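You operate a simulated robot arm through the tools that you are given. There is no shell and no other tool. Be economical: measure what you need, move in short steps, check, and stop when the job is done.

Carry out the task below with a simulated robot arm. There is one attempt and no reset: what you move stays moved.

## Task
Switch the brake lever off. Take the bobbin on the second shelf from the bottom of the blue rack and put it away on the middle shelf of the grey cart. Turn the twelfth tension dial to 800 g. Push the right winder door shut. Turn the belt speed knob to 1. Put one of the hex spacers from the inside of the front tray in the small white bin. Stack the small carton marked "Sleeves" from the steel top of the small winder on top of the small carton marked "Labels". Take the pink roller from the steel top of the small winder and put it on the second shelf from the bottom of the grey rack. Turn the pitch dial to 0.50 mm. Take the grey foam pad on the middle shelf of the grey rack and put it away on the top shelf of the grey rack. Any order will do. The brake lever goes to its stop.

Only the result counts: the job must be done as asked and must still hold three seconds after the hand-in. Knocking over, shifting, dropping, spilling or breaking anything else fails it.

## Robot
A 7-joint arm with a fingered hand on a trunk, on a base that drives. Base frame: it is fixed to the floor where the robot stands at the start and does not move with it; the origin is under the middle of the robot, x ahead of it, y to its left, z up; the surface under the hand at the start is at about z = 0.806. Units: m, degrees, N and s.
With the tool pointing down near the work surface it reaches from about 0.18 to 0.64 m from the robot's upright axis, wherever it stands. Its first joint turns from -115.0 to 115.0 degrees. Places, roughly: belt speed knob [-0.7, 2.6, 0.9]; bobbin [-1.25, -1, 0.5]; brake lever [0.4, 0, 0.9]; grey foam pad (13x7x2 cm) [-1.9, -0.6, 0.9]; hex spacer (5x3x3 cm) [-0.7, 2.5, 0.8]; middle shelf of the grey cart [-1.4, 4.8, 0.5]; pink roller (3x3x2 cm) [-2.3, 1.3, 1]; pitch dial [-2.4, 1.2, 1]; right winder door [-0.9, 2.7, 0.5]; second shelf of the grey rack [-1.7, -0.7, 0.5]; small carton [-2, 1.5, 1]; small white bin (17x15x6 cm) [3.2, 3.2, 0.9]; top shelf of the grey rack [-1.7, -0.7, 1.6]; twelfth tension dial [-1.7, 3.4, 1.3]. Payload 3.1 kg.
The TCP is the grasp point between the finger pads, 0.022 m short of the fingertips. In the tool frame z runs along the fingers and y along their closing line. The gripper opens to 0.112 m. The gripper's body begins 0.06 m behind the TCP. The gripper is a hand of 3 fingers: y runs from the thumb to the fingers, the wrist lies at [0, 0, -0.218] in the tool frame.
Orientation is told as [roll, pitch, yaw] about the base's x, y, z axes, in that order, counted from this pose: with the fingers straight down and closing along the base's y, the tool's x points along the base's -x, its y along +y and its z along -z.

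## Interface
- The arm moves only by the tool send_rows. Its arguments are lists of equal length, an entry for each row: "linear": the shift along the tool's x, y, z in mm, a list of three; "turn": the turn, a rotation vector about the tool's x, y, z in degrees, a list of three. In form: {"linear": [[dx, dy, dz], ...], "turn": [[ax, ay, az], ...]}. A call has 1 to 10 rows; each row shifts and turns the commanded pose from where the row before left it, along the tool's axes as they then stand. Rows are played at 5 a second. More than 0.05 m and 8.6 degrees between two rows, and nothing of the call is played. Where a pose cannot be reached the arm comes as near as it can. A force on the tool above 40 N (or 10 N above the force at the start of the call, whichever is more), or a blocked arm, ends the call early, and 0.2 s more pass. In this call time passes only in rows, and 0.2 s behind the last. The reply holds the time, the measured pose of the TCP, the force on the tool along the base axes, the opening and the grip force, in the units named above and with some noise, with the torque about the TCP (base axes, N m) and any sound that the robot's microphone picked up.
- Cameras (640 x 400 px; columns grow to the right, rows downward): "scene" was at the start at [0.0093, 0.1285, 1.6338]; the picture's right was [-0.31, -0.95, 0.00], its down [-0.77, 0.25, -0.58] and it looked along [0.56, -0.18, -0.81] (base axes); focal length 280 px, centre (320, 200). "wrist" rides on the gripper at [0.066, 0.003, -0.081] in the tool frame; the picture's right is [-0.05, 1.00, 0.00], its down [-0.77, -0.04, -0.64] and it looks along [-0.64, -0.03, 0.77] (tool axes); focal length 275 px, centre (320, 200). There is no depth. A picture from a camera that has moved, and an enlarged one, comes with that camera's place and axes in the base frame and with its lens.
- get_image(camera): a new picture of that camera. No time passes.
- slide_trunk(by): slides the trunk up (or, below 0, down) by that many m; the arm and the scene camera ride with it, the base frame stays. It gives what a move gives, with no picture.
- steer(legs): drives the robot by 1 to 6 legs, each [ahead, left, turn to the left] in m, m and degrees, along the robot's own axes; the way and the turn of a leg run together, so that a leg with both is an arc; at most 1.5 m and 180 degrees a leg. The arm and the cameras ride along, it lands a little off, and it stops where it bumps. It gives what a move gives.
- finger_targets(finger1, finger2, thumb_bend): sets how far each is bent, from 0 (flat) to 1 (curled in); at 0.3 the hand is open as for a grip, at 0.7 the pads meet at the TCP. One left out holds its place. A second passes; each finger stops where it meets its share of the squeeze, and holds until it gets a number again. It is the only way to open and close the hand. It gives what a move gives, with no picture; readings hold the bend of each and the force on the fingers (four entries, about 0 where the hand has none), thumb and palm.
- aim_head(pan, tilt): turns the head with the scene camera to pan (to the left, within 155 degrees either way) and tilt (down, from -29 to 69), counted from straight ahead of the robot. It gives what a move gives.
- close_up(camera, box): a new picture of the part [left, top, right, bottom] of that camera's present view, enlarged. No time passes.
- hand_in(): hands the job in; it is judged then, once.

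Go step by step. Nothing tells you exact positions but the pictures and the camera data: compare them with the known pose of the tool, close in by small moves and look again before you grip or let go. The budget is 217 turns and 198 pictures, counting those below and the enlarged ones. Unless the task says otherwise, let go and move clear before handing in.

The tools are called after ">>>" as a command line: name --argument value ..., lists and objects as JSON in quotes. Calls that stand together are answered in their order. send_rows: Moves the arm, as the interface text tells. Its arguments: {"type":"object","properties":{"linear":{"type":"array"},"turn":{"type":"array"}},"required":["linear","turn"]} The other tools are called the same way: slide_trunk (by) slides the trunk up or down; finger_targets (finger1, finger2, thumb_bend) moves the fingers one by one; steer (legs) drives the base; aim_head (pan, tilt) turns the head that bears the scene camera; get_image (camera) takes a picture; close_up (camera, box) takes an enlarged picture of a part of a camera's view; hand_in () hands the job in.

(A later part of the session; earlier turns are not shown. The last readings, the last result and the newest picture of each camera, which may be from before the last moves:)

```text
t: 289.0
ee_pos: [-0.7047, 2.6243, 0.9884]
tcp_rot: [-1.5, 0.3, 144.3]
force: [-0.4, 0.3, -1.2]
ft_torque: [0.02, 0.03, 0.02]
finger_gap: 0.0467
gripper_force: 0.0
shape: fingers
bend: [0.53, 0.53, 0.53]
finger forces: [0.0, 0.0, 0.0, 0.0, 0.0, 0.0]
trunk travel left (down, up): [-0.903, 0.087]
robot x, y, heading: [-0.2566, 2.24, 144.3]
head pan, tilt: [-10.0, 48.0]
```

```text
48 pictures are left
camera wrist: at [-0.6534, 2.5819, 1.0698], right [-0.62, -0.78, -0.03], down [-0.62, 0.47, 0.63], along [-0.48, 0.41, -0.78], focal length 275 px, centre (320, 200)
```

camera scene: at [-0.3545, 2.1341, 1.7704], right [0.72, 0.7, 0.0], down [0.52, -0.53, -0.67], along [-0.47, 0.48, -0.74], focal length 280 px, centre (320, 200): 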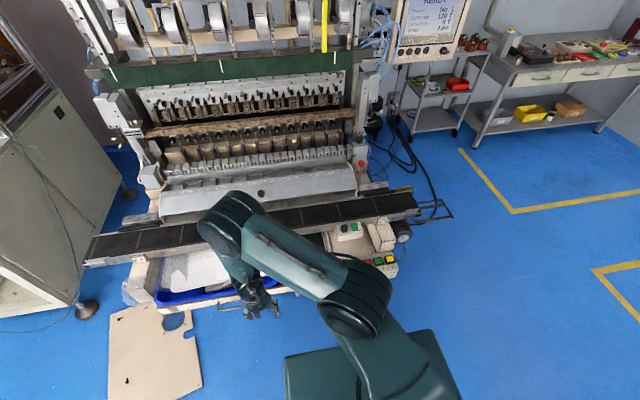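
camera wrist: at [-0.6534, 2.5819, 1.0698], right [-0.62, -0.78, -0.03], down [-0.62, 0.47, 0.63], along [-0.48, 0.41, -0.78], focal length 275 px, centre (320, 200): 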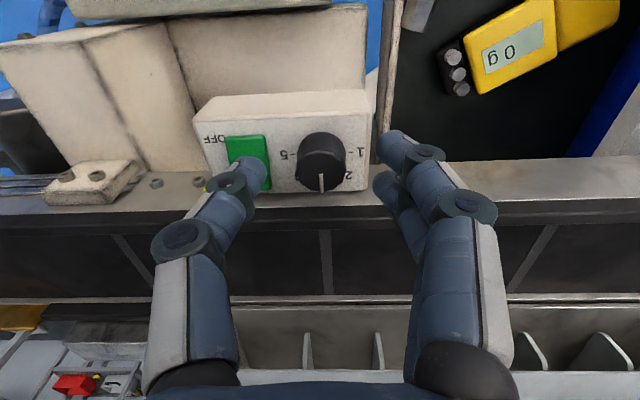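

>>> send_rows --linear '[[0, 0, 18]]' --turn '[[0, 0, 0]]'

>>> finger_targets --finger1 0.72 --finger2 0.72 --thumb_bend 0.72

>>> get_image --camera "wrist"

```text
t: 289.4
ee_pos: [-0.7037, 2.6272, 0.9722]
tcp_rot: [-1.3, 0.4, 144.3]
force: [-0.3, -0.4, -0.2]
ft_torque: [-0.02, -0.02, -0.05]
finger_gap: 0.0469
gripper_force: 0.1
shape: fingers
bend: [0.53, 0.53, 0.53]
finger forces: [0.0, 0.0, 0.0, 0.1, 0.0, 0.0]
trunk travel left (down, up): [-0.903, 0.087]
robot x, y, heading: [-0.2574, 2.2389, 144.3]
head pan, tilt: [-10.0, 48.0]
```

```text
t: 290.4
ee_pos: [-0.7031, 2.6251, 0.9718]
tcp_rot: [-1.4, 0.3, 144.3]
force: [-0.9, -3.7, 0.2]
ft_torque: [-0.03, -0.03, 0.01]
finger_gap: 0.0006
gripper_force: 4.5
shape: fingers
bend: [0.72, 0.65, 0.71]
finger forces: [0.0, 5.5, 0.0, 0.1, 4.0, 0.0]
trunk travel left (down, up): [-0.903, 0.087]
robot x, y, heading: [-0.2571, 2.2456, 144.1]
head pan, tilt: [-10.0, 48.0]
```

```text
47 pictures are left
camera wrist: at [-0.652, 2.5817, 1.0533], right [-0.62, -0.78, -0.03], down [-0.62, 0.47, 0.63], along [-0.48, 0.41, -0.77], focal length 275 px, centre (320, 200)
```

wrist: 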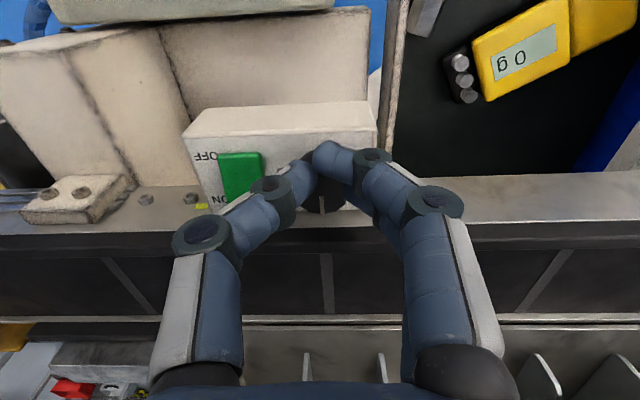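

Fingers closed in front of the knob. Open, go 12 mm further in and 8 mm lower, and close again.

>>> finger_targets --finger1 0.53 --finger2 0.53 --thumb_bend 0.53

>>> send_rows --linear '[[-12, 0, 0], [0, 0, 8]]' --turn '[[0, 0, 0], [0, 0, 0]]'

>>> finger_targets --finger1 0.72 --finger2 0.72 --thumb_bend 0.72

>>> get_image --camera "wrist"

```text
t: 291.4
ee_pos: [-0.703, 2.6251, 0.9718]
tcp_rot: [-1.3, 0.4, 144.4]
force: [0.0, -0.2, -0.8]
ft_torque: [-0.02, -0.01, 0.05]
finger_gap: 0.0461
gripper_force: 0.1
shape: fingers
bend: [0.53, 0.53, 0.53]
finger forces: [0.1, 0.0, 0.0, 0.0, 0.0, 0.1]
trunk travel left (down, up): [-0.903, 0.087]
robot x, y, heading: [-0.2576, 2.2366, 144.0]
head pan, tilt: [-10.0, 48.0]
```

```text
t: 292.0
ee_pos: [-0.715, 2.6323, 0.9653]
tcp_rot: [-1.6, 0.0, 144.4]
force: [-2.0, 0.9, 21.0]
ft_torque: [0.67, -0.32, 0.09]
finger_gap: 0.0468
gripper_force: 10.6
shape: fingers
bend: [0.53, 0.53, 0.54]
finger forces: [0.0, 0.1, 0.1, 0.1, 21.2, 0.0]
trunk travel left (down, up): [-0.903, 0.087]
robot x, y, heading: [-0.2573, 2.2422, 144.1]
head pan, tilt: [-10.0, 48.0]
```

```text
t: 293.0
ee_pos: [-0.7145, 2.6332, 0.9628]
tcp_rot: [-1.3, 0.4, 144.2]
force: [0.3, -1.9, 3.9]
ft_torque: [0.03, -0.03, 0.0]
finger_gap: 0.0181
gripper_force: 12.0
shape: fingers
bend: [0.68, 0.68, 0.67]
finger forces: [6.4, 5.9, 0.0, 0.1, 11.1, 0.0]
trunk travel left (down, up): [-0.903, 0.087]
robot x, y, heading: [-0.2598, 2.2364, 144.2]
head pan, tilt: [-10.0, 48.0]
```

```text
46 pictures are left
camera wrist: at [-0.6622, 2.5897, 1.0449], right [-0.62, -0.78, -0.03], down [-0.62, 0.47, 0.63], along [-0.48, 0.41, -0.78], focal length 275 px, centre (320, 200)
```

wrist: 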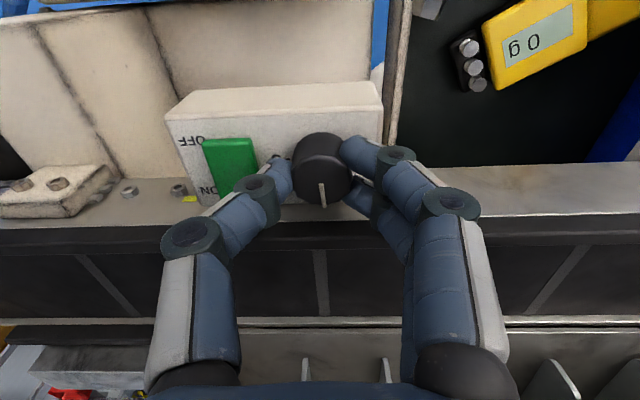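

Good grip on the knob. Turn counter-clockwise.

>>> send_rows --linear '[[0, 0, 0], [0, 0, 0], [0, 0, 0], [0, 0, 0], [0, 0, 0], [0, 0, 0]]' --turn '[[0, 0, -8], [0, 0, -8], [0, 0, -8], [0, 0, -8], [0, 0, -8], [0, 0, -8]]'

>>> get_image --camera "wrist"

```text
t: 294.4
ee_pos: [-0.7129, 2.633, 0.9634]
tcp_rot: [-0.8, 1.3, -167.5]
force: [-4.3, -2.5, 5.8]
ft_torque: [0.01, 0.11, 0.02]
finger_gap: 0.0181
gripper_force: 11.9
shape: fingers
bend: [0.68, 0.68, 0.67]
finger forces: [5.7, 7.8, 0.1, 0.0, 10.7, 0.0]
trunk travel left (down, up): [-0.903, 0.087]
robot x, y, heading: [-0.2595, 2.2368, 144.2]
head pan, tilt: [-10.0, 48.0]
```

```text
45 pictures are left
camera wrist: at [-0.6489, 2.6421, 1.0457], right [0.17, -0.99, -0.01], down [-0.77, -0.14, 0.62], along [-0.61, -0.09, -0.79], focal length 275 px, centre (320, 200)
```

wrist: 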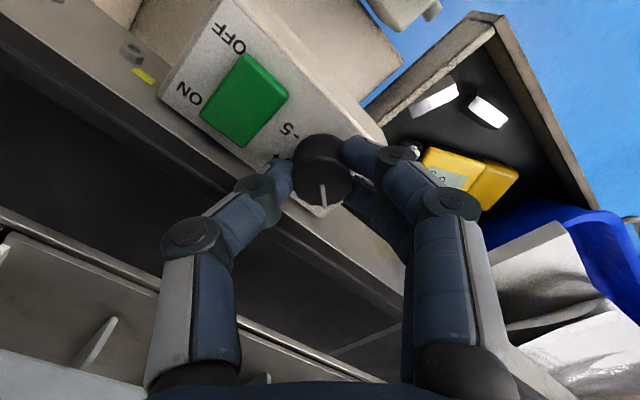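

>>> send_rows --linear '[[0, 0, 0], [0, 0, 0], [0, 0, 0], [0, 0, 0], [0, 0, 0]]' --turn '[[0, 0, -8.4], [0, 0, -8.4], [0, 0, -8.4], [0, 0, -8.4], [0, 0, -8.4]]'

>>> finger_targets --finger1 0.6 --finger2 0.6 --thumb_bend 0.62

>>> send_rows --linear '[[0, 0, -20], [0, 0, -30], [0, 0, -35]]' --turn '[[0, 0, 0], [0, 0, 0], [0, 0, 8]]'

>>> get_image --camera "wrist"

```text
t: 295.6
ee_pos: [-0.7112, 2.6342, 0.9652]
tcp_rot: [0.3, 1.5, -126.8]
force: [-0.5, -6.3, 13.7]
ft_torque: [0.28, 0.5, 0.01]
finger_gap: 0.0141
gripper_force: 28.1
shape: fingers
bend: [0.7, 0.67, 0.67]
finger forces: [3.5, 8.0, 0.0, 0.0, 45.4, 0.1]
trunk travel left (down, up): [-0.903, 0.087]
robot x, y, heading: [-0.26, 2.2395, 144.1]
head pan, tilt: [-10.0, 48.0]
```

```text
t: 296.6
ee_pos: [-0.7107, 2.6347, 0.9637]
tcp_rot: [0.1, 1.5, -127.0]
force: [5.2, 1.5, 15.4]
ft_torque: [0.37, 0.37, -0.1]
finger_gap: 0.0224
gripper_force: 20.4
shape: fingers
bend: [0.6, 0.6, 0.64]
finger forces: [0.0, 0.0, 0.0, 0.0, 41.5, 0.0]
trunk travel left (down, up): [-0.903, 0.087]
robot x, y, heading: [-0.2558, 2.2382, 144.0]
head pan, tilt: [-10.0, 48.0]
```

```text
t: 297.4
ee_pos: [-0.7156, 2.6324, 1.0499]
tcp_rot: [0.1, 1.4, -133.7]
force: [-0.7, -0.3, 0.6]
ft_torque: [-0.02, -0.01, 0.0]
finger_gap: 0.0245
gripper_force: 0.1
shape: fingers
bend: [0.6, 0.6, 0.62]
finger forces: [0.0, 0.0, 0.1, 0.1, 0.0, 0.0]
trunk travel left (down, up): [-0.903, 0.087]
robot x, y, heading: [-0.257, 2.2348, 144.3]
head pan, tilt: [-10.0, 48.0]
```

```text
44 pictures are left
camera wrist: at [-0.6687, 2.6777, 1.1313], right [0.69, -0.72, 0.0], down [-0.57, -0.54, 0.62], along [-0.45, -0.43, -0.79], focal length 275 px, centre (320, 200)
```

wrist: 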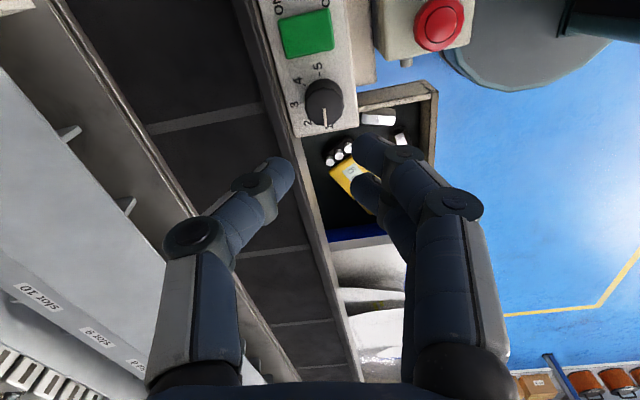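

>>> close_up --camera "wrist" --box '[270, 60, 370, 140]'

```text
5.00 times, centred on (320, 100) of wrist
camera zoom: at [-0.6687, 2.6777, 1.1313], right [0.69, -0.72, 0.0], down [-0.57, -0.54, 0.62], along [-0.45, -0.43, -0.79], focal length 1376 px, centre (320, 700)
```

zoom: 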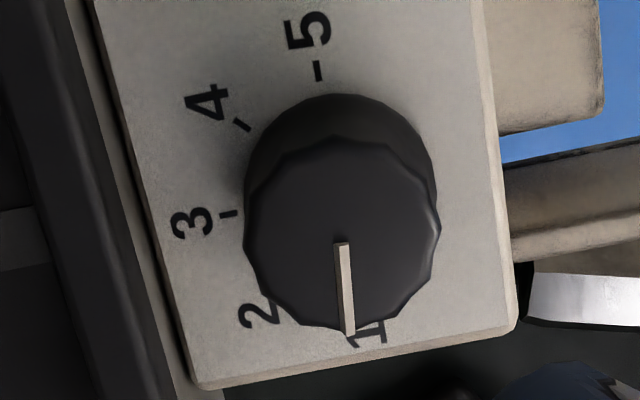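

The pointer is on 1. Now retract the hand, turning the wrist back, then look for the open right door under the tray.

>>> send_rows --linear '[[0, 0, -20], [0, 0, 0], [0, 0, 0], [0, 0, 0], [0, 0, 0], [0, 0, 0], [0, 0, 0], [0, 0, 0], [0, 0, 0], [0, 0, 0]]' --turn '[[0, 0, 8.2], [0, 0, 8.2], [0, 0, 8.2], [0, 0, 8.2], [0, 0, 8.2], [0, 0, 8.2], [0, 0, 8.2], [0, 0, 8.2], [0, 0, 8.2], [0, 0, 8.2]]'

>>> steer --legs '[[-0.5, 0.4, 0]]'

>>> slide_trunk --by -0.4

>>> aim_head --pan -20 --tilt 30

>>> slide_trunk --by -0.3

>>> get_image --camera "scene"

```text
t: 299.6
ee_pos: [-0.7147, 2.6321, 1.0669]
tcp_rot: [-1.4, 0.4, 144.2]
force: [0.1, 1.2, 0.5]
ft_torque: [0.03, 0.01, -0.01]
finger_gap: 0.0244
gripper_force: 0.1
shape: fingers
bend: [0.6, 0.6, 0.62]
finger forces: [0.0, 0.0, 0.0, 0.1, 0.1, 0.0]
trunk travel left (down, up): [-0.903, 0.087]
robot x, y, heading: [-0.259, 2.2397, 144.1]
head pan, tilt: [-10.0, 48.0]
```

```text
t: 303.1
ee_pos: [-0.5608, 2.0277, 1.067]
tcp_rot: [-1.4, 0.4, 143.6]
force: [0.0, 0.0, 0.2]
ft_torque: [0.0, -0.02, 0.0]
finger_gap: 0.0242
gripper_force: 0.1
shape: fingers
bend: [0.6, 0.6, 0.62]
finger forces: [0.1, 0.1, 0.0, 0.0, 0.1, 0.0]
trunk travel left (down, up): [-0.903, 0.087]
robot x, y, heading: [-0.1099, 1.6299, 143.5]
head pan, tilt: [-10.0, 48.0]
```

```text
t: 306.9
ee_pos: [-0.5604, 2.0282, 0.6686]
tcp_rot: [-1.4, 0.3, 143.7]
force: [-0.9, -0.2, 0.5]
ft_torque: [-0.01, 0.04, 0.03]
finger_gap: 0.0245
gripper_force: 0.0
shape: fingers
bend: [0.6, 0.6, 0.62]
finger forces: [0.0, 0.0, 0.1, 0.1, 0.1, 0.1]
trunk travel left (down, up): [-0.503, 0.487]
robot x, y, heading: [-0.102, 1.6307, 143.5]
head pan, tilt: [-10.0, 48.0]
```

```text
t: 307.7
ee_pos: [-0.5612, 2.0277, 0.6687]
tcp_rot: [-1.3, 0.5, 143.7]
force: [0.6, 0.7, -0.2]
ft_torque: [0.02, 0.02, 0.0]
finger_gap: 0.024
gripper_force: 0.2
shape: fingers
bend: [0.6, 0.6, 0.62]
finger forces: [0.1, 0.0, 0.0, 0.0, 0.0, 0.0]
trunk travel left (down, up): [-0.503, 0.487]
robot x, y, heading: [-0.1077, 1.6306, 143.7]
head pan, tilt: [-20.0, 30.0]
```

```text
t: 310.7
ee_pos: [-0.5602, 2.0284, 0.3683]
tcp_rot: [-1.4, 0.4, 143.7]
force: [0.2, 0.3, -1.4]
ft_torque: [-0.01, 0.0, -0.01]
finger_gap: 0.0243
gripper_force: 0.2
shape: fingers
bend: [0.6, 0.6, 0.62]
finger forces: [0.1, 0.0, 0.1, 0.0, 0.2, 0.0]
trunk travel left (down, up): [-0.203, 0.787]
robot x, y, heading: [-0.1057, 1.6266, 143.3]
head pan, tilt: [-20.0, 30.0]
```

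```text
42 pictures are left
camera scene: at [-0.2009, 1.5443, 1.0972], right [0.83, 0.55, 0.0], down [0.28, -0.42, -0.87], along [-0.48, 0.72, -0.5], focal length 280 px, centre (320, 200)
```

scene: 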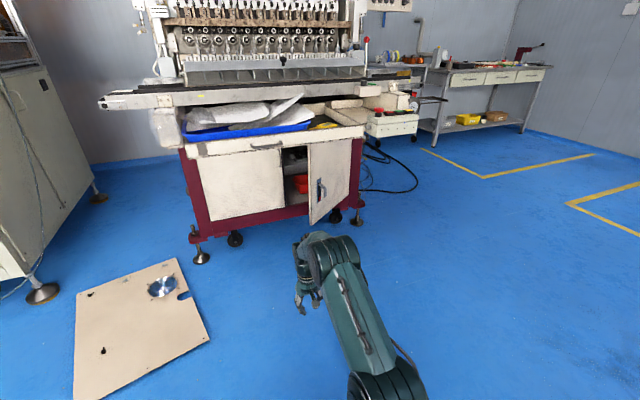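

Now I see it: the right door is hinged on its right and stands ajar with its handle edge out by about 0.24 m. I'll close the fist, point the hand forward and push it shut by driving.

>>> finger_targets --finger1 0.75 --finger2 0.75 --thumb_bend 0.75

>>> send_rows --linear '[[0, 0, -25], [0, 0, -25], [0, 0, 0], [0, 0, 0], [0, 0, 0], [0, 0, 0], [0, 0, 0], [0, 0, 0], [0, 0, 0], [0, 0, 0]]' --turn '[[0, -7.5, 0], [0, -7.5, 0], [0, -7.5, 0], [0, -7.5, 0], [0, -7.5, 0], [0, -7.5, 0], [0, -7.5, 0], [0, -7.5, 0], [0, -7.5, 0], [0, -7.5, 0]]'

>>> get_image --camera "scene"

```text
t: 311.7
ee_pos: [-0.5599, 2.0281, 0.3674]
tcp_rot: [-1.4, 0.4, 143.6]
force: [-0.3, -0.2, -0.1]
ft_torque: [-0.01, 0.05, 0.0]
finger_gap: 0.0004
gripper_force: 0.1
shape: fingers
bend: [0.74, 0.74, 0.74]
finger forces: [0.0, 0.1, 0.0, 0.1, 0.1, 0.1]
trunk travel left (down, up): [-0.203, 0.787]
robot x, y, heading: [-0.1067, 1.6291, 143.6]
head pan, tilt: [-20.0, 30.0]
```

```text
t: 313.9
ee_pos: [-0.5586, 2.0265, 0.4159]
tcp_rot: [-5.4, -74.6, 148.9]
force: [0.3, 0.1, 0.7]
ft_torque: [0.02, 0.04, 0.04]
finger_gap: 0.0
gripper_force: 0.1
shape: fingers
bend: [0.74, 0.74, 0.74]
finger forces: [0.0, 0.1, 0.0, 0.0, 0.1, 0.0]
trunk travel left (down, up): [-0.203, 0.787]
robot x, y, heading: [-0.1068, 1.6294, 143.2]
head pan, tilt: [-20.0, 30.0]
```

```text
41 pictures are left
camera scene: at [-0.2009, 1.5442, 1.0972], right [0.83, 0.55, 0.0], down [0.28, -0.42, -0.87], along [-0.48, 0.72, -0.5], focal length 280 px, centre (320, 200)
```

scene: 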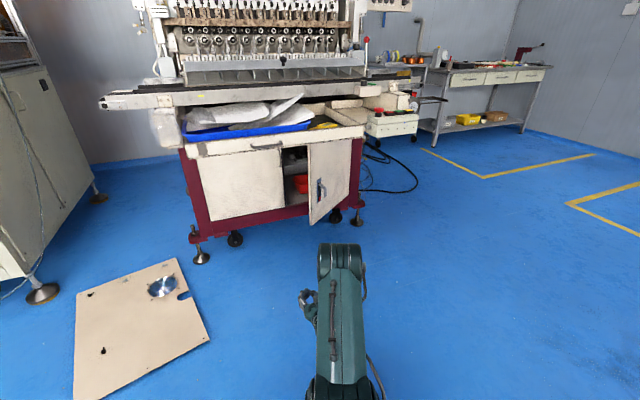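

>>> send_rows --linear '[[-11, 0, 38], [-11, 0, 38], [-11, 0, 38]]' --turn '[[0, 0, 0], [0, 0, 0], [0, 0, 0]]'

>>> slide_trunk --by -0.07

>>> steer --legs '[[0, -0.275, 1.3], [0.3, 0, 0]]'

>>> get_image --camera "scene"

```text
t: 314.7
ee_pos: [-0.6571, 2.097, 0.4211]
tcp_rot: [-5.2, -74.6, 148.6]
force: [-0.5, -0.2, -1.2]
ft_torque: [0.05, -0.02, 0.02]
finger_gap: 0.0001
gripper_force: 0.1
shape: fingers
bend: [0.74, 0.74, 0.74]
finger forces: [0.0, 0.1, 0.0, 0.1, 0.0, 0.0]
trunk travel left (down, up): [-0.203, 0.787]
robot x, y, heading: [-0.1061, 1.6267, 143.6]
head pan, tilt: [-20.0, 30.0]
```

```text
t: 315.8
ee_pos: [-0.6563, 2.0969, 0.3501]
tcp_rot: [-5.4, -74.6, 148.8]
force: [0.1, 0.4, 0.1]
ft_torque: [-0.05, -0.01, 0.02]
finger_gap: 0.0
gripper_force: 0.1
shape: fingers
bend: [0.74, 0.74, 0.74]
finger forces: [0.1, 0.0, 0.0, 0.1, 0.0, 0.0]
trunk travel left (down, up): [-0.133, 0.857]
robot x, y, heading: [-0.1078, 1.6285, 143.5]
head pan, tilt: [-20.0, 30.0]
```

```text
t: 319.4
ee_pos: [-0.7422, 2.4797, 0.35]
tcp_rot: [-5.2, -74.6, 149.9]
force: [0.5, 0.1, 0.2]
ft_torque: [0.01, -0.02, 0.0]
finger_gap: 0.0
gripper_force: 0.0
shape: fingers
bend: [0.74, 0.74, 0.74]
finger forces: [0.0, 0.0, 0.0, 0.0, 0.0, 0.0]
trunk travel left (down, up): [-0.133, 0.857]
robot x, y, heading: [-0.186, 2.021, 144.7]
head pan, tilt: [-20.0, 30.0]
```

```text
40 pictures are left
camera scene: at [-0.2759, 1.9349, 1.0272], right [0.82, 0.57, 0.0], down [0.28, -0.41, -0.87], along [-0.49, 0.71, -0.5], focal length 280 px, centre (320, 200)
```

scene: 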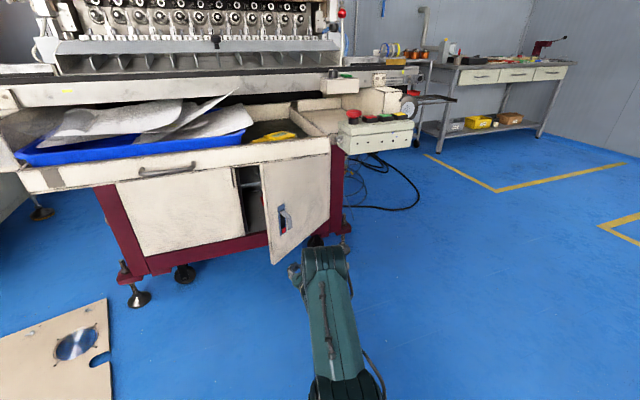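

Lined up on the door near its free edge. Push by driving forward.

>>> steer --legs '[[0.25, 0, 0]]'

>>> get_image --camera "scene"

```text
t: 321.2
ee_pos: [-0.9486, 2.6218, 0.3506]
tcp_rot: [-5.3, -74.6, 150.1]
force: [0.1, 0.3, 0.3]
ft_torque: [0.04, -0.01, -0.03]
finger_gap: 0.0
gripper_force: 0.1
shape: fingers
bend: [0.74, 0.74, 0.74]
finger forces: [0.0, 0.0, 0.1, 0.0, 0.0, 0.0]
trunk travel left (down, up): [-0.133, 0.857]
robot x, y, heading: [-0.3908, 2.1666, 144.9]
head pan, tilt: [-20.0, 30.0]
```

```text
39 pictures are left
camera scene: at [-0.481, 2.0798, 1.0272], right [0.82, 0.57, 0.0], down [0.29, -0.41, -0.87], along [-0.49, 0.71, -0.5], focal length 280 px, centre (320, 200)
```

scene: 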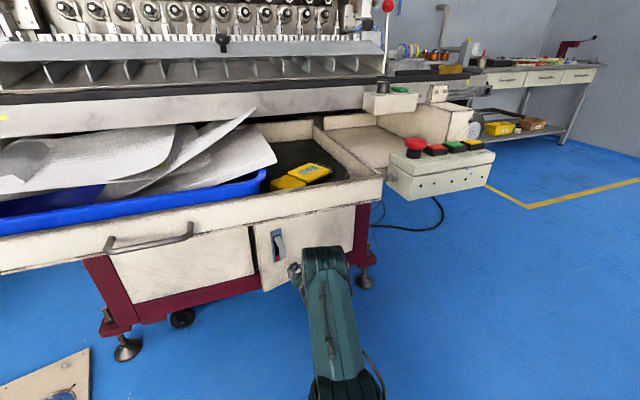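

>>> steer --legs '[[0.1, 0, 0]]'

>>> get_image --camera "scene"

```text
t: 322.4
ee_pos: [-1.0263, 2.6765, 0.3451]
tcp_rot: [-4.3, -73.8, 148.9]
force: [9.0, -8.0, 2.6]
ft_torque: [0.07, 0.07, 0.01]
finger_gap: 0.0
gripper_force: 7.2
shape: fingers
bend: [0.74, 0.77, 0.77]
finger forces: [0.1, 0.1, 0.0, 0.1, 16.2, 0.0]
trunk travel left (down, up): [-0.133, 0.857]
robot x, y, heading: [-0.4712, 2.2204, 144.8]
head pan, tilt: [-20.0, 30.0]
stopped in leg 1: the force on the tool passed its limit at 54 N (the readings are from after the stop); the commanded pose is now the measured one
```

```text
38 pictures are left
camera scene: at [-0.56, 2.1352, 1.0272], right [0.82, 0.57, 0.0], down [0.29, -0.41, -0.87], along [-0.5, 0.71, -0.5], focal length 280 px, centre (320, 200)
```

scene: 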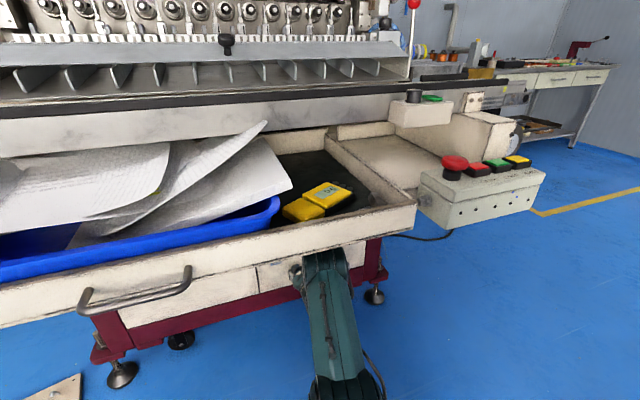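

54 N: the door is against its stop. Back off and check.

>>> steer --legs '[[-0.45, 0, 0]]'

>>> close_up --camera "scene" --box '[170, 100, 430, 262]'

```text
t: 325.1
ee_pos: [-0.6588, 2.4255, 0.3464]
tcp_rot: [-4.5, -73.7, 148.4]
force: [1.0, 0.6, 0.6]
ft_torque: [-0.01, -0.01, 0.01]
finger_gap: 0.0
gripper_force: 0.1
shape: fingers
bend: [0.74, 0.75, 0.75]
finger forces: [0.0, 0.0, 0.1, 0.0, 0.0, 0.1]
trunk travel left (down, up): [-0.133, 0.857]
robot x, y, heading: [-0.1076, 1.9683, 144.3]
head pan, tilt: [-20.0, 30.0]
```

```text
2.46 times, centred on (300, 181) of scene
camera zoom: at [-0.1996, 1.8791, 1.0272], right [0.83, 0.56, 0.0], down [0.28, -0.41, -0.87], along [-0.49, 0.72, -0.5], focal length 690 px, centre (369, 247)
```

zoom: 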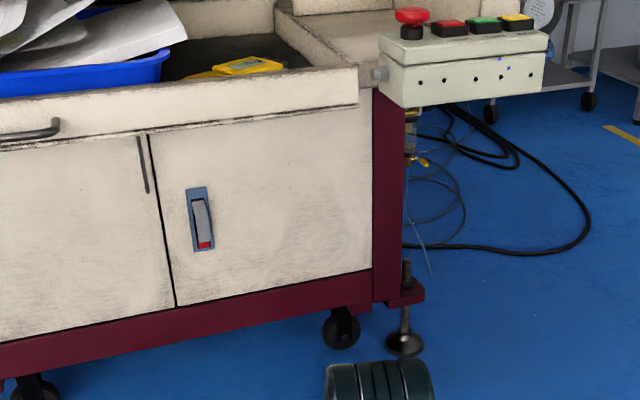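

Door is shut. Now travel to the winder's right rear to find the twelfth tension dial.

>>> steer --legs '[[-0.1, 0, -54], [1.4, -0.1, 0], [0.75, 0, 0], [0, 0, 110]]'

>>> slide_trunk --by 0.4

>>> slide_trunk --by 0.1

>>> aim_head --pan 0 --tilt 10

>>> get_image --camera "scene"

```text
t: 342.9
ee_pos: [-0.7166, 3.8243, 0.3455]
tcp_rot: [-4.4, -73.7, -153.3]
force: [0.7, -0.6, 0.0]
ft_torque: [-0.01, 0.03, 0.01]
finger_gap: 0.0
gripper_force: 0.1
shape: fingers
bend: [0.74, 0.75, 0.75]
finger forces: [0.1, 0.1, 0.1, 0.1, 0.0, 0.0]
trunk travel left (down, up): [-0.133, 0.857]
robot x, y, heading: [-0.038, 4.0556, -157.6]
head pan, tilt: [-20.0, 30.0]
```

```text
t: 346.7
ee_pos: [-0.7173, 3.8253, 0.7466]
tcp_rot: [-4.4, -73.7, -153.3]
force: [-1.0, -0.9, 0.5]
ft_torque: [0.0, 0.02, 0.0]
finger_gap: 0.0
gripper_force: 0.0
shape: fingers
bend: [0.74, 0.75, 0.75]
finger forces: [0.0, 0.1, 0.1, 0.1, 0.0, 0.0]
trunk travel left (down, up): [-0.533, 0.457]
robot x, y, heading: [-0.0377, 4.0503, -157.6]
head pan, tilt: [-20.0, 30.0]
```

```text
t: 348.0
ee_pos: [-0.7163, 3.8256, 0.8448]
tcp_rot: [-4.4, -73.6, -153.3]
force: [0.4, 0.5, 1.0]
ft_torque: [0.0, 0.01, 0.02]
finger_gap: 0.0001
gripper_force: 0.1
shape: fingers
bend: [0.74, 0.75, 0.75]
finger forces: [0.0, 0.1, 0.0, 0.0, 0.0, 0.0]
trunk travel left (down, up): [-0.633, 0.357]
robot x, y, heading: [-0.0373, 4.0519, -157.5]
head pan, tilt: [-20.0, 30.0]
```

```text
t: 348.9
ee_pos: [-0.7176, 3.826, 0.8458]
tcp_rot: [-4.4, -73.6, -153.3]
force: [-0.1, -0.5, -0.2]
ft_torque: [-0.01, 0.02, -0.02]
finger_gap: 0.0001
gripper_force: 0.1
shape: fingers
bend: [0.74, 0.75, 0.75]
finger forces: [0.0, 0.0, 0.1, 0.0, 0.0, 0.0]
trunk travel left (down, up): [-0.633, 0.357]
robot x, y, heading: [-0.0354, 4.0495, -157.5]
head pan, tilt: [0.0, 10.0]
```

```text
36 pictures are left
camera scene: at [-0.0087, 3.8957, 1.5595], right [-0.38, 0.92, 0.0], down [0.16, 0.07, -0.98], along [-0.91, -0.38, -0.17], focal length 280 px, centre (320, 200)
```

scene: 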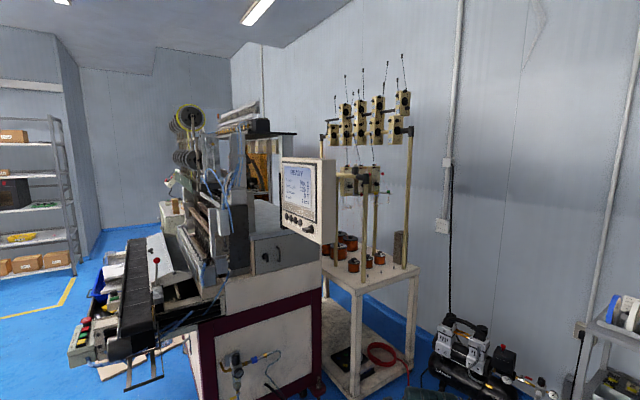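

>>> close_up --camera "scene" --box '[310, 50, 430, 210]'

```text
2.50 times, centred on (370, 130) of scene
camera zoom: at [-0.0087, 3.8957, 1.5595], right [-0.38, 0.92, 0.0], down [0.16, 0.07, -0.98], along [-0.91, -0.38, -0.17], focal length 700 px, centre (195, 375)
```

zoom: 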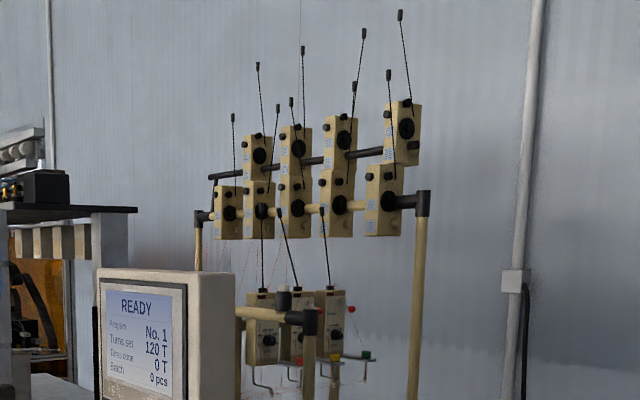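

>>> close_up --camera "scene" --box '[334, 160, 382, 205]'

```text
8.89 times, centred on (358, 182) of scene
camera zoom: at [-0.0087, 3.8957, 1.5595], right [-0.38, 0.92, 0.0], down [0.16, 0.07, -0.98], along [-0.91, -0.38, -0.17], focal length 2490 px, centre (-18, 356)
```

zoom: 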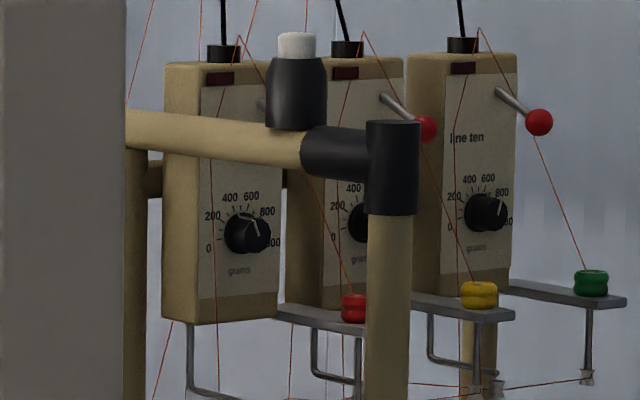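

Each unit is labelled ("line ten" is the right-hand one), so the twelfth is the left of the lower three, at about (-1.70, 3.39, 1.34). I'll move round to face it squarely.

>>> steer --legs '[[0, 0, 32], [0, -0.9, 0]]'

>>> slide_trunk --by 0.2

>>> aim_head --pan 0 --tilt 25

>>> get_image --camera "scene"

```text
t: 355.2
ee_pos: [-1.2281, 4.0174, 0.8462]
tcp_rot: [-4.4, -73.7, -121.1]
force: [-0.2, -0.7, 0.1]
ft_torque: [-0.02, -0.01, 0.02]
finger_gap: 0.0
gripper_force: 0.0
shape: fingers
bend: [0.74, 0.75, 0.75]
finger forces: [0.1, 0.1, 0.0, 0.0, 0.0, 0.1]
trunk travel left (down, up): [-0.633, 0.357]
robot x, y, heading: [-0.7717, 4.5752, -125.2]
head pan, tilt: [0.0, 10.0]
```

```text
t: 357.3
ee_pos: [-1.226, 4.0176, 1.0457]
tcp_rot: [-4.3, -73.8, -121.2]
force: [-0.2, 0.1, -0.4]
ft_torque: [0.01, -0.01, 0.03]
finger_gap: 0.0
gripper_force: 0.0
shape: fingers
bend: [0.74, 0.75, 0.75]
finger forces: [0.0, 0.1, 0.0, 0.1, 0.0, 0.0]
trunk travel left (down, up): [-0.833, 0.157]
robot x, y, heading: [-0.7724, 4.57, -125.4]
head pan, tilt: [0.0, 10.0]
```

```text
t: 358.1
ee_pos: [-1.2275, 4.0178, 1.0447]
tcp_rot: [-4.4, -73.7, -121.1]
force: [-0.9, -0.1, -0.1]
ft_torque: [-0.01, 0.03, -0.04]
finger_gap: 0.0001
gripper_force: 0.1
shape: fingers
bend: [0.74, 0.75, 0.75]
finger forces: [0.0, 0.0, 0.1, 0.0, 0.1, 0.1]
trunk travel left (down, up): [-0.833, 0.157]
robot x, y, heading: [-0.7727, 4.5753, -125.2]
head pan, tilt: [0.0, 25.0]
```

```text
33 pictures are left
camera scene: at [-0.6659, 4.4558, 1.7352], right [-0.82, 0.58, 0.0], down [0.24, 0.34, -0.91], along [-0.52, -0.74, -0.42], focal length 280 px, centre (320, 200)
```

scene: 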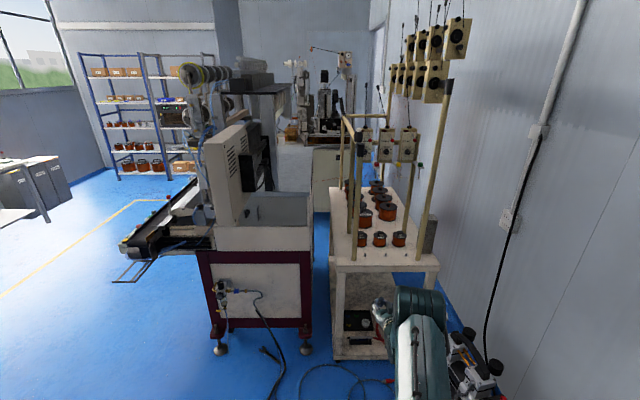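

>>> close_up --camera "scene" --box '[335, 110, 431, 170]'

```text
6.67 times, centred on (383, 140) of scene
camera zoom: at [-0.6659, 4.4558, 1.7352], right [-0.82, 0.58, 0.0], down [0.24, 0.34, -0.91], along [-0.52, -0.74, -0.42], focal length 1868 px, centre (-100, 600)
```

zoom: 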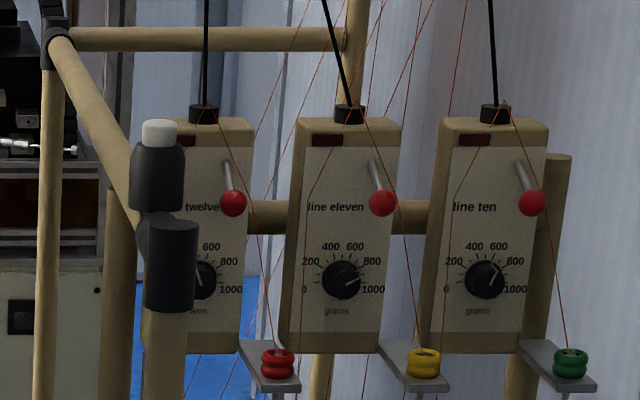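

Confirmed: "line twelve" is the left unit, dial at (-1.716, 3.387, 1.338); a stand pole sits 5 cm left and 21 cm in front of it, so I'll come in about 13° from the right. First raise and level the hand.

>>> slide_trunk --by 0.155

>>> send_rows --linear '[[0, 0, 0], [0, 0, 0], [-48, 0, 0], [-48, 0, 0], [-40, 0, 0]]' --turn '[[0, -8, 0], [0, -8, 0], [0, 0, 0], [0, 0, 0], [0, 0, 0]]'

>>> finger_targets --finger1 0.45 --finger2 0.45 --thumb_bend 0.45

>>> steer --legs '[[0, 0, 10.2], [0, -0.317, 0], [0.4, 0, 0]]'

>>> get_image --camera "wrist"

>>> get_image --camera "scene"

```text
t: 359.9
ee_pos: [-1.2276, 4.0183, 1.201]
tcp_rot: [-4.4, -73.8, -121.1]
force: [0.6, 0.4, 0.1]
ft_torque: [-0.02, 0.02, 0.02]
finger_gap: 0.0002
gripper_force: 0.0
shape: fingers
bend: [0.74, 0.75, 0.75]
finger forces: [0.1, 0.0, 0.0, 0.0, 0.0, 0.0]
trunk travel left (down, up): [-0.988, 0.002]
robot x, y, heading: [-0.7685, 4.5739, -124.8]
head pan, tilt: [0.0, 25.0]
```

```text
t: 361.1
ee_pos: [-1.2254, 4.015, 1.3353]
tcp_rot: [-81.7, -88.7, -43.6]
force: [0.0, -0.5, 0.1]
ft_torque: [0.01, -0.01, -0.01]
finger_gap: 0.0
gripper_force: 0.0
shape: fingers
bend: [0.74, 0.75, 0.75]
finger forces: [0.1, 0.1, 0.0, 0.1, 0.0, 0.0]
trunk travel left (down, up): [-0.988, 0.002]
robot x, y, heading: [-0.7766, 4.5743, -125.1]
head pan, tilt: [0.0, 25.0]
```

```text
t: 362.1
ee_pos: [-1.2246, 4.0141, 1.3365]
tcp_rot: [-79.9, -88.7, -45.6]
force: [-0.7, 0.0, 0.0]
ft_torque: [0.0, -0.01, -0.02]
finger_gap: 0.0688
gripper_force: 0.1
shape: fingers
bend: [0.45, 0.45, 0.45]
finger forces: [0.0, 0.0, 0.1, 0.1, 0.1, 0.1]
trunk travel left (down, up): [-0.988, 0.002]
robot x, y, heading: [-0.7702, 4.5731, -125.5]
head pan, tilt: [0.0, 25.0]
```

```text
t: 363.9
ee_pos: [-1.1744, 3.9605, 1.3363]
tcp_rot: [-85.1, -88.8, -30.1]
force: [-0.5, -0.2, -0.1]
ft_torque: [0.0, -0.02, 0.03]
finger_gap: 0.0691
gripper_force: 0.1
shape: fingers
bend: [0.45, 0.45, 0.45]
finger forces: [0.0, 0.0, 0.0, 0.0, 0.0, 0.0]
trunk travel left (down, up): [-0.988, 0.002]
robot x, y, heading: [-0.8278, 4.5866, -115.4]
head pan, tilt: [0.0, 25.0]
stopped in leg 2: the robot was blocked; the commanded pose is now the measured one
```

```text
31 pictures are left
camera wrist: at [-1.1379, 4.0321, 1.2709], right [0.9, -0.43, 0.03], down [0.25, 0.58, 0.77], along [-0.34, -0.69, 0.63], focal length 275 px, centre (320, 200)
```

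wrist: 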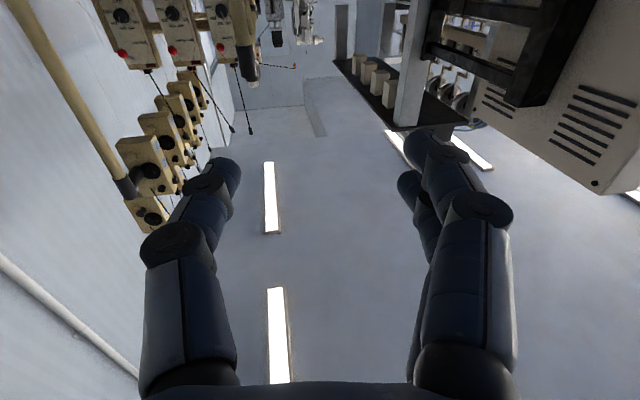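

```text
30 pictures are left
camera scene: at [-0.7026, 4.493, 1.8905], right [-0.9, 0.43, 0.0], down [0.18, 0.38, -0.91], along [-0.39, -0.82, -0.42], focal length 280 px, centre (320, 200)
```

scene: 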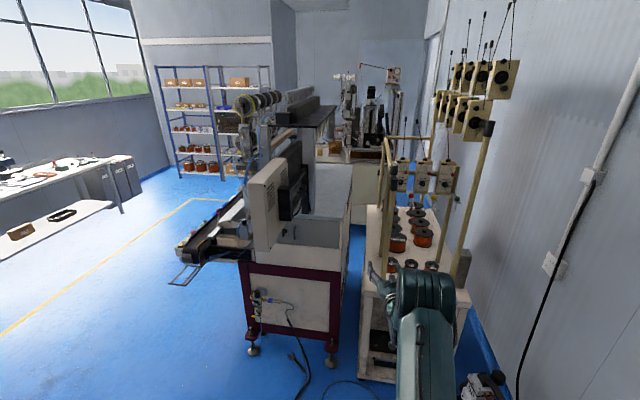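

The table corner blocked the sideways move. I'll go diagonally forward-right instead.

>>> steer --legs '[[0.08, 0, 0], [0.38, -0.25, 0]]'

>>> get_image --camera "scene"

```text
t: 367.2
ee_pos: [-1.5909, 3.6486, 1.3352]
tcp_rot: [-80.1, -88.6, -36.7]
force: [0.8, 0.1, -0.5]
ft_torque: [0.0, -0.02, 0.0]
finger_gap: 0.0692
gripper_force: 0.1
shape: fingers
bend: [0.45, 0.45, 0.45]
finger forces: [0.0, 0.0, 0.0, 0.0, 0.1, 0.0]
trunk travel left (down, up): [-0.988, 0.002]
robot x, y, heading: [-1.2261, 4.2656, -116.9]
head pan, tilt: [0.0, 25.0]
```

```text
29 pictures are left
camera scene: at [-1.1049, 4.1664, 1.8902], right [-0.89, 0.45, 0.0], down [0.19, 0.38, -0.91], along [-0.41, -0.81, -0.42], focal length 280 px, centre (320, 200)
```

scene: 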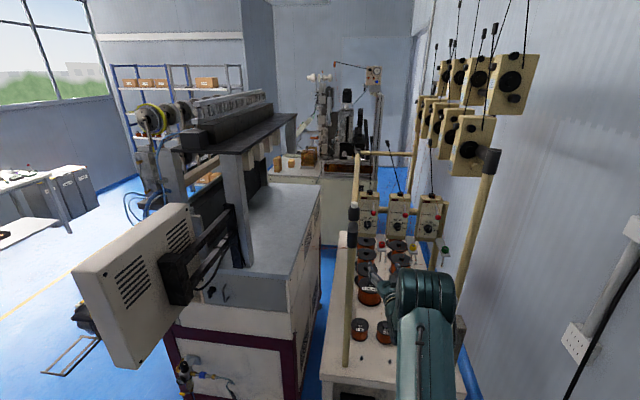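

>>> close_up --camera "scene" --box '[336, 180, 456, 290]'

```text
3.64 times, centred on (396, 235) of scene
camera zoom: at [-1.1049, 4.1664, 1.8902], right [-0.89, 0.45, 0.0], down [0.19, 0.38, -0.91], along [-0.41, -0.81, -0.42], focal length 1019 px, centre (44, 73)
```

zoom: 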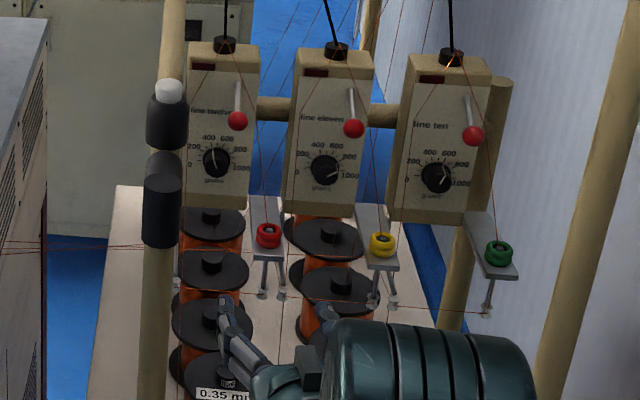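

The pointer is near 400; 800 is about 78° clockwise. Yaw the hand a bit, shift right, and drive in part way.

>>> send_rows --linear '[[0, -9, 0], [-3, -9, 0]]' --turn '[[-5, 0, 0], [0, 0, 0]]'

>>> steer --legs '[[0.17, 0.015, 0]]'

>>> get_image --camera "wrist"

>>> close_up --camera "scene" --box '[336, 200, 456, 310]'

```text
t: 367.8
ee_pos: [-1.6071, 3.655, 1.337]
tcp_rot: [-74.5, -88.7, -37.2]
force: [0.9, 0.0, 0.1]
ft_torque: [0.01, 0.0, -0.01]
finger_gap: 0.0688
gripper_force: 0.1
shape: fingers
bend: [0.45, 0.45, 0.45]
finger forces: [0.0, 0.0, 0.0, 0.0, 0.0, 0.0]
trunk travel left (down, up): [-0.988, 0.002]
robot x, y, heading: [-1.2259, 4.2683, -117.0]
head pan, tilt: [0.0, 25.0]
```

```text
t: 369.3
ee_pos: [-1.6684, 3.4992, 1.3394]
tcp_rot: [-80.3, -88.8, -31.4]
force: [0.3, -0.6, 0.1]
ft_torque: [0.0, 0.01, -0.02]
finger_gap: 0.069
gripper_force: 0.2
shape: fingers
bend: [0.45, 0.45, 0.45]
finger forces: [0.1, 0.1, 0.0, 0.1, 0.0, 0.0]
trunk travel left (down, up): [-0.988, 0.002]
robot x, y, heading: [-1.2905, 4.1084, -117.1]
head pan, tilt: [0.0, 25.0]
```

```text
27 pictures are left
camera wrist: at [-1.6366, 3.5732, 1.2734], right [0.93, -0.37, 0.02], down [0.22, 0.6, 0.77], along [-0.3, -0.71, 0.63], focal length 275 px, centre (320, 200)
```

wrist: 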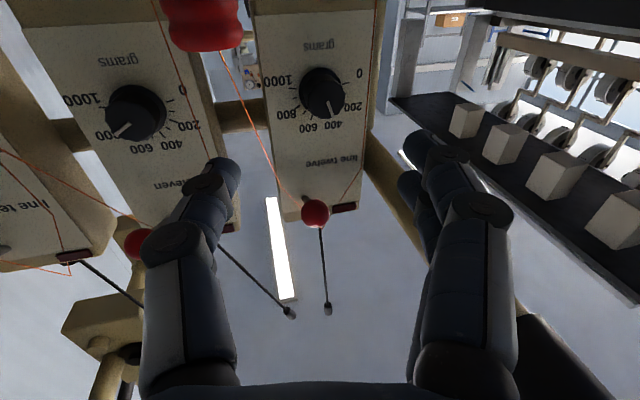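

```text
3.64 times, centred on (396, 255) of scene
camera zoom: at [-1.1666, 4.0122, 1.8903], right [-0.89, 0.45, 0.0], down [0.19, 0.38, -0.91], along [-0.41, -0.81, -0.42], focal length 1019 px, centre (44, 0)
```

zoom: 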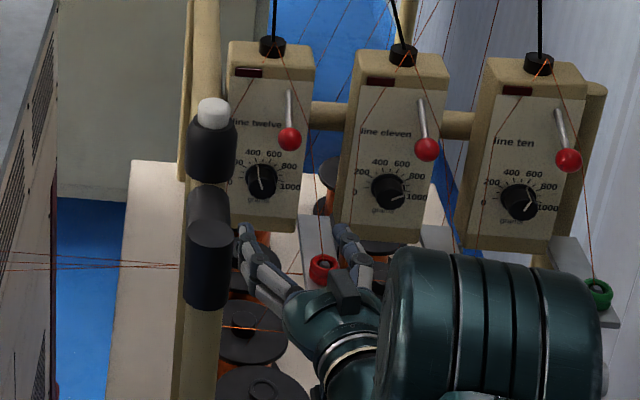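

Very clear view: the pointer sits at 400; 800 is ~85° clockwise. Drive in 8 cm more, then finish with the arm.

>>> steer --legs '[[0.075, 0.007, 0]]'

>>> get_image --camera "wrist"

```text
t: 370.3
ee_pos: [-1.6938, 3.4294, 1.3395]
tcp_rot: [-81.6, -88.7, -29.9]
force: [0.0, 0.4, -0.2]
ft_torque: [0.01, 0.02, 0.02]
finger_gap: 0.0695
gripper_force: 0.1
shape: fingers
bend: [0.45, 0.45, 0.45]
finger forces: [0.0, 0.1, 0.1, 0.0, 0.0, 0.0]
trunk travel left (down, up): [-0.988, 0.002]
robot x, y, heading: [-1.3198, 4.0448, -116.7]
head pan, tilt: [0.0, 25.0]
```

```text
25 pictures are left
camera wrist: at [-1.6618, 3.5035, 1.2737], right [0.93, -0.37, 0.02], down [0.21, 0.6, 0.77], along [-0.3, -0.71, 0.63], focal length 275 px, centre (320, 200)
```

wrist: 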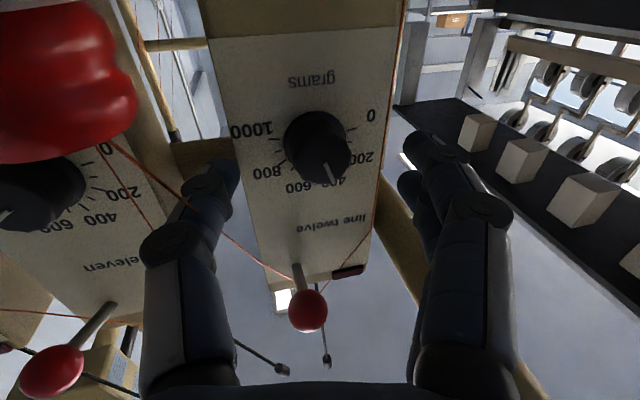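

>>> send_rows --linear '[[2, 0, 15], [1, 0, 14]]' --turn '[[0, 0, 0], [0, 0, 0]]'

>>> finger_targets --finger1 0.72 --finger2 0.72 --thumb_bend 0.72

>>> get_image --camera "wrist"

```text
t: 370.9
ee_pos: [-1.7074, 3.4007, 1.3357]
tcp_rot: [-80.7, -88.8, -30.9]
force: [-0.5, 5.2, 2.2]
ft_torque: [-0.01, 0.03, -0.22]
finger_gap: 0.0756
gripper_force: 2.5
shape: fingers
bend: [0.45, 0.45, 0.43]
finger forces: [0.2, 0.1, 0.1, 0.0, 4.5, 0.0]
trunk travel left (down, up): [-0.988, 0.002]
robot x, y, heading: [-1.3146, 4.0395, -116.7]
head pan, tilt: [0.0, 25.0]
```

```text
t: 371.9
ee_pos: [-1.7056, 3.3991, 1.3359]
tcp_rot: [-79.0, -88.7, -32.4]
force: [1.0, 2.0, 0.6]
ft_torque: [-0.03, 0.01, -0.15]
finger_gap: 0.0725
gripper_force: 16.2
shape: fingers
bend: [0.48, 0.48, 0.47]
finger forces: [8.1, 8.2, 0.1, 0.1, 16.4, 0.0]
trunk travel left (down, up): [-0.988, 0.002]
robot x, y, heading: [-1.3196, 4.0398, -116.7]
head pan, tilt: [0.0, 25.0]
```

```text
24 pictures are left
camera wrist: at [-1.6729, 3.4749, 1.2701], right [0.93, -0.37, 0.02], down [0.21, 0.6, 0.77], along [-0.3, -0.71, 0.63], focal length 275 px, centre (320, 200)
```

wrist: 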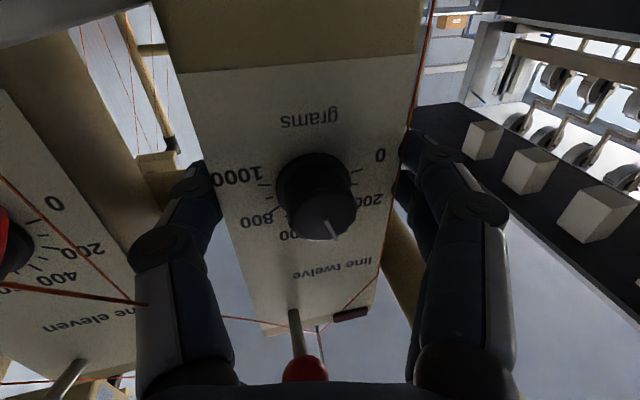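

The fingers straddled the whole unit. Open a little, back off, narrow the hand and re-approach.

>>> finger_targets --finger1 0.43 --finger2 0.43 --thumb_bend 0.42

>>> send_rows --linear '[[-1, 0, -17], [-2, 0, -18], [0, 0, -5]]' --turn '[[0, 0, 0], [0, 0, 0], [0, 0, 0]]'

>>> finger_targets --finger1 0.54 --finger2 0.54 --thumb_bend 0.54

>>> get_image --camera "wrist"

```text
t: 372.9
ee_pos: [-1.707, 3.4009, 1.3347]
tcp_rot: [-77.2, -88.7, -34.4]
force: [-1.5, 1.1, -0.4]
ft_torque: [0.02, 0.01, -0.08]
finger_gap: 0.0788
gripper_force: 1.0
shape: fingers
bend: [0.43, 0.43, 0.41]
finger forces: [0.1, 0.0, 0.1, 0.0, 2.1, 0.0]
trunk travel left (down, up): [-0.988, 0.002]
robot x, y, heading: [-1.3173, 4.0396, -116.8]
head pan, tilt: [0.0, 25.0]
```

```text
t: 373.7
ee_pos: [-1.6921, 3.4373, 1.337]
tcp_rot: [-75.7, -88.7, -35.8]
force: [0.5, 0.6, 0.0]
ft_torque: [0.04, -0.01, -0.02]
finger_gap: 0.0765
gripper_force: 0.1
shape: fingers
bend: [0.43, 0.43, 0.42]
finger forces: [0.0, 0.1, 0.1, 0.0, 0.0, 0.0]
trunk travel left (down, up): [-0.988, 0.002]
robot x, y, heading: [-1.3151, 4.0409, -116.9]
head pan, tilt: [0.0, 25.0]
```

```text
t: 374.7
ee_pos: [-1.691, 3.4371, 1.3376]
tcp_rot: [-76.7, -88.6, -34.8]
force: [-0.2, 0.4, 0.1]
ft_torque: [-0.01, -0.03, 0.0]
finger_gap: 0.0443
gripper_force: 0.2
shape: fingers
bend: [0.54, 0.54, 0.54]
finger forces: [0.1, 0.1, 0.1, 0.1, 0.1, 0.0]
trunk travel left (down, up): [-0.988, 0.002]
robot x, y, heading: [-1.317, 4.0416, -116.7]
head pan, tilt: [0.0, 25.0]
```

```text
23 pictures are left
camera wrist: at [-1.6602, 3.5113, 1.2726], right [0.93, -0.37, 0.02], down [0.21, 0.59, 0.77], along [-0.3, -0.72, 0.63], focal length 275 px, centre (320, 200)
```

wrist: 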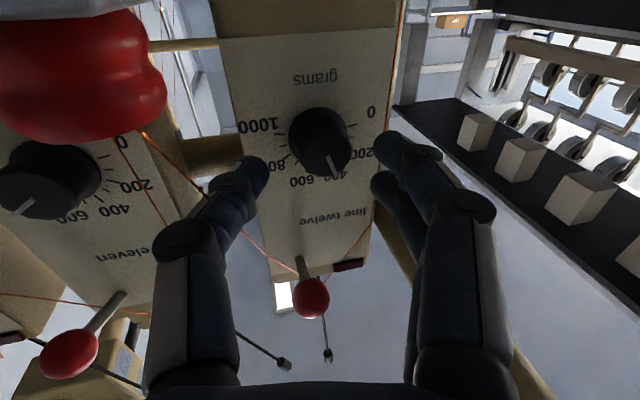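

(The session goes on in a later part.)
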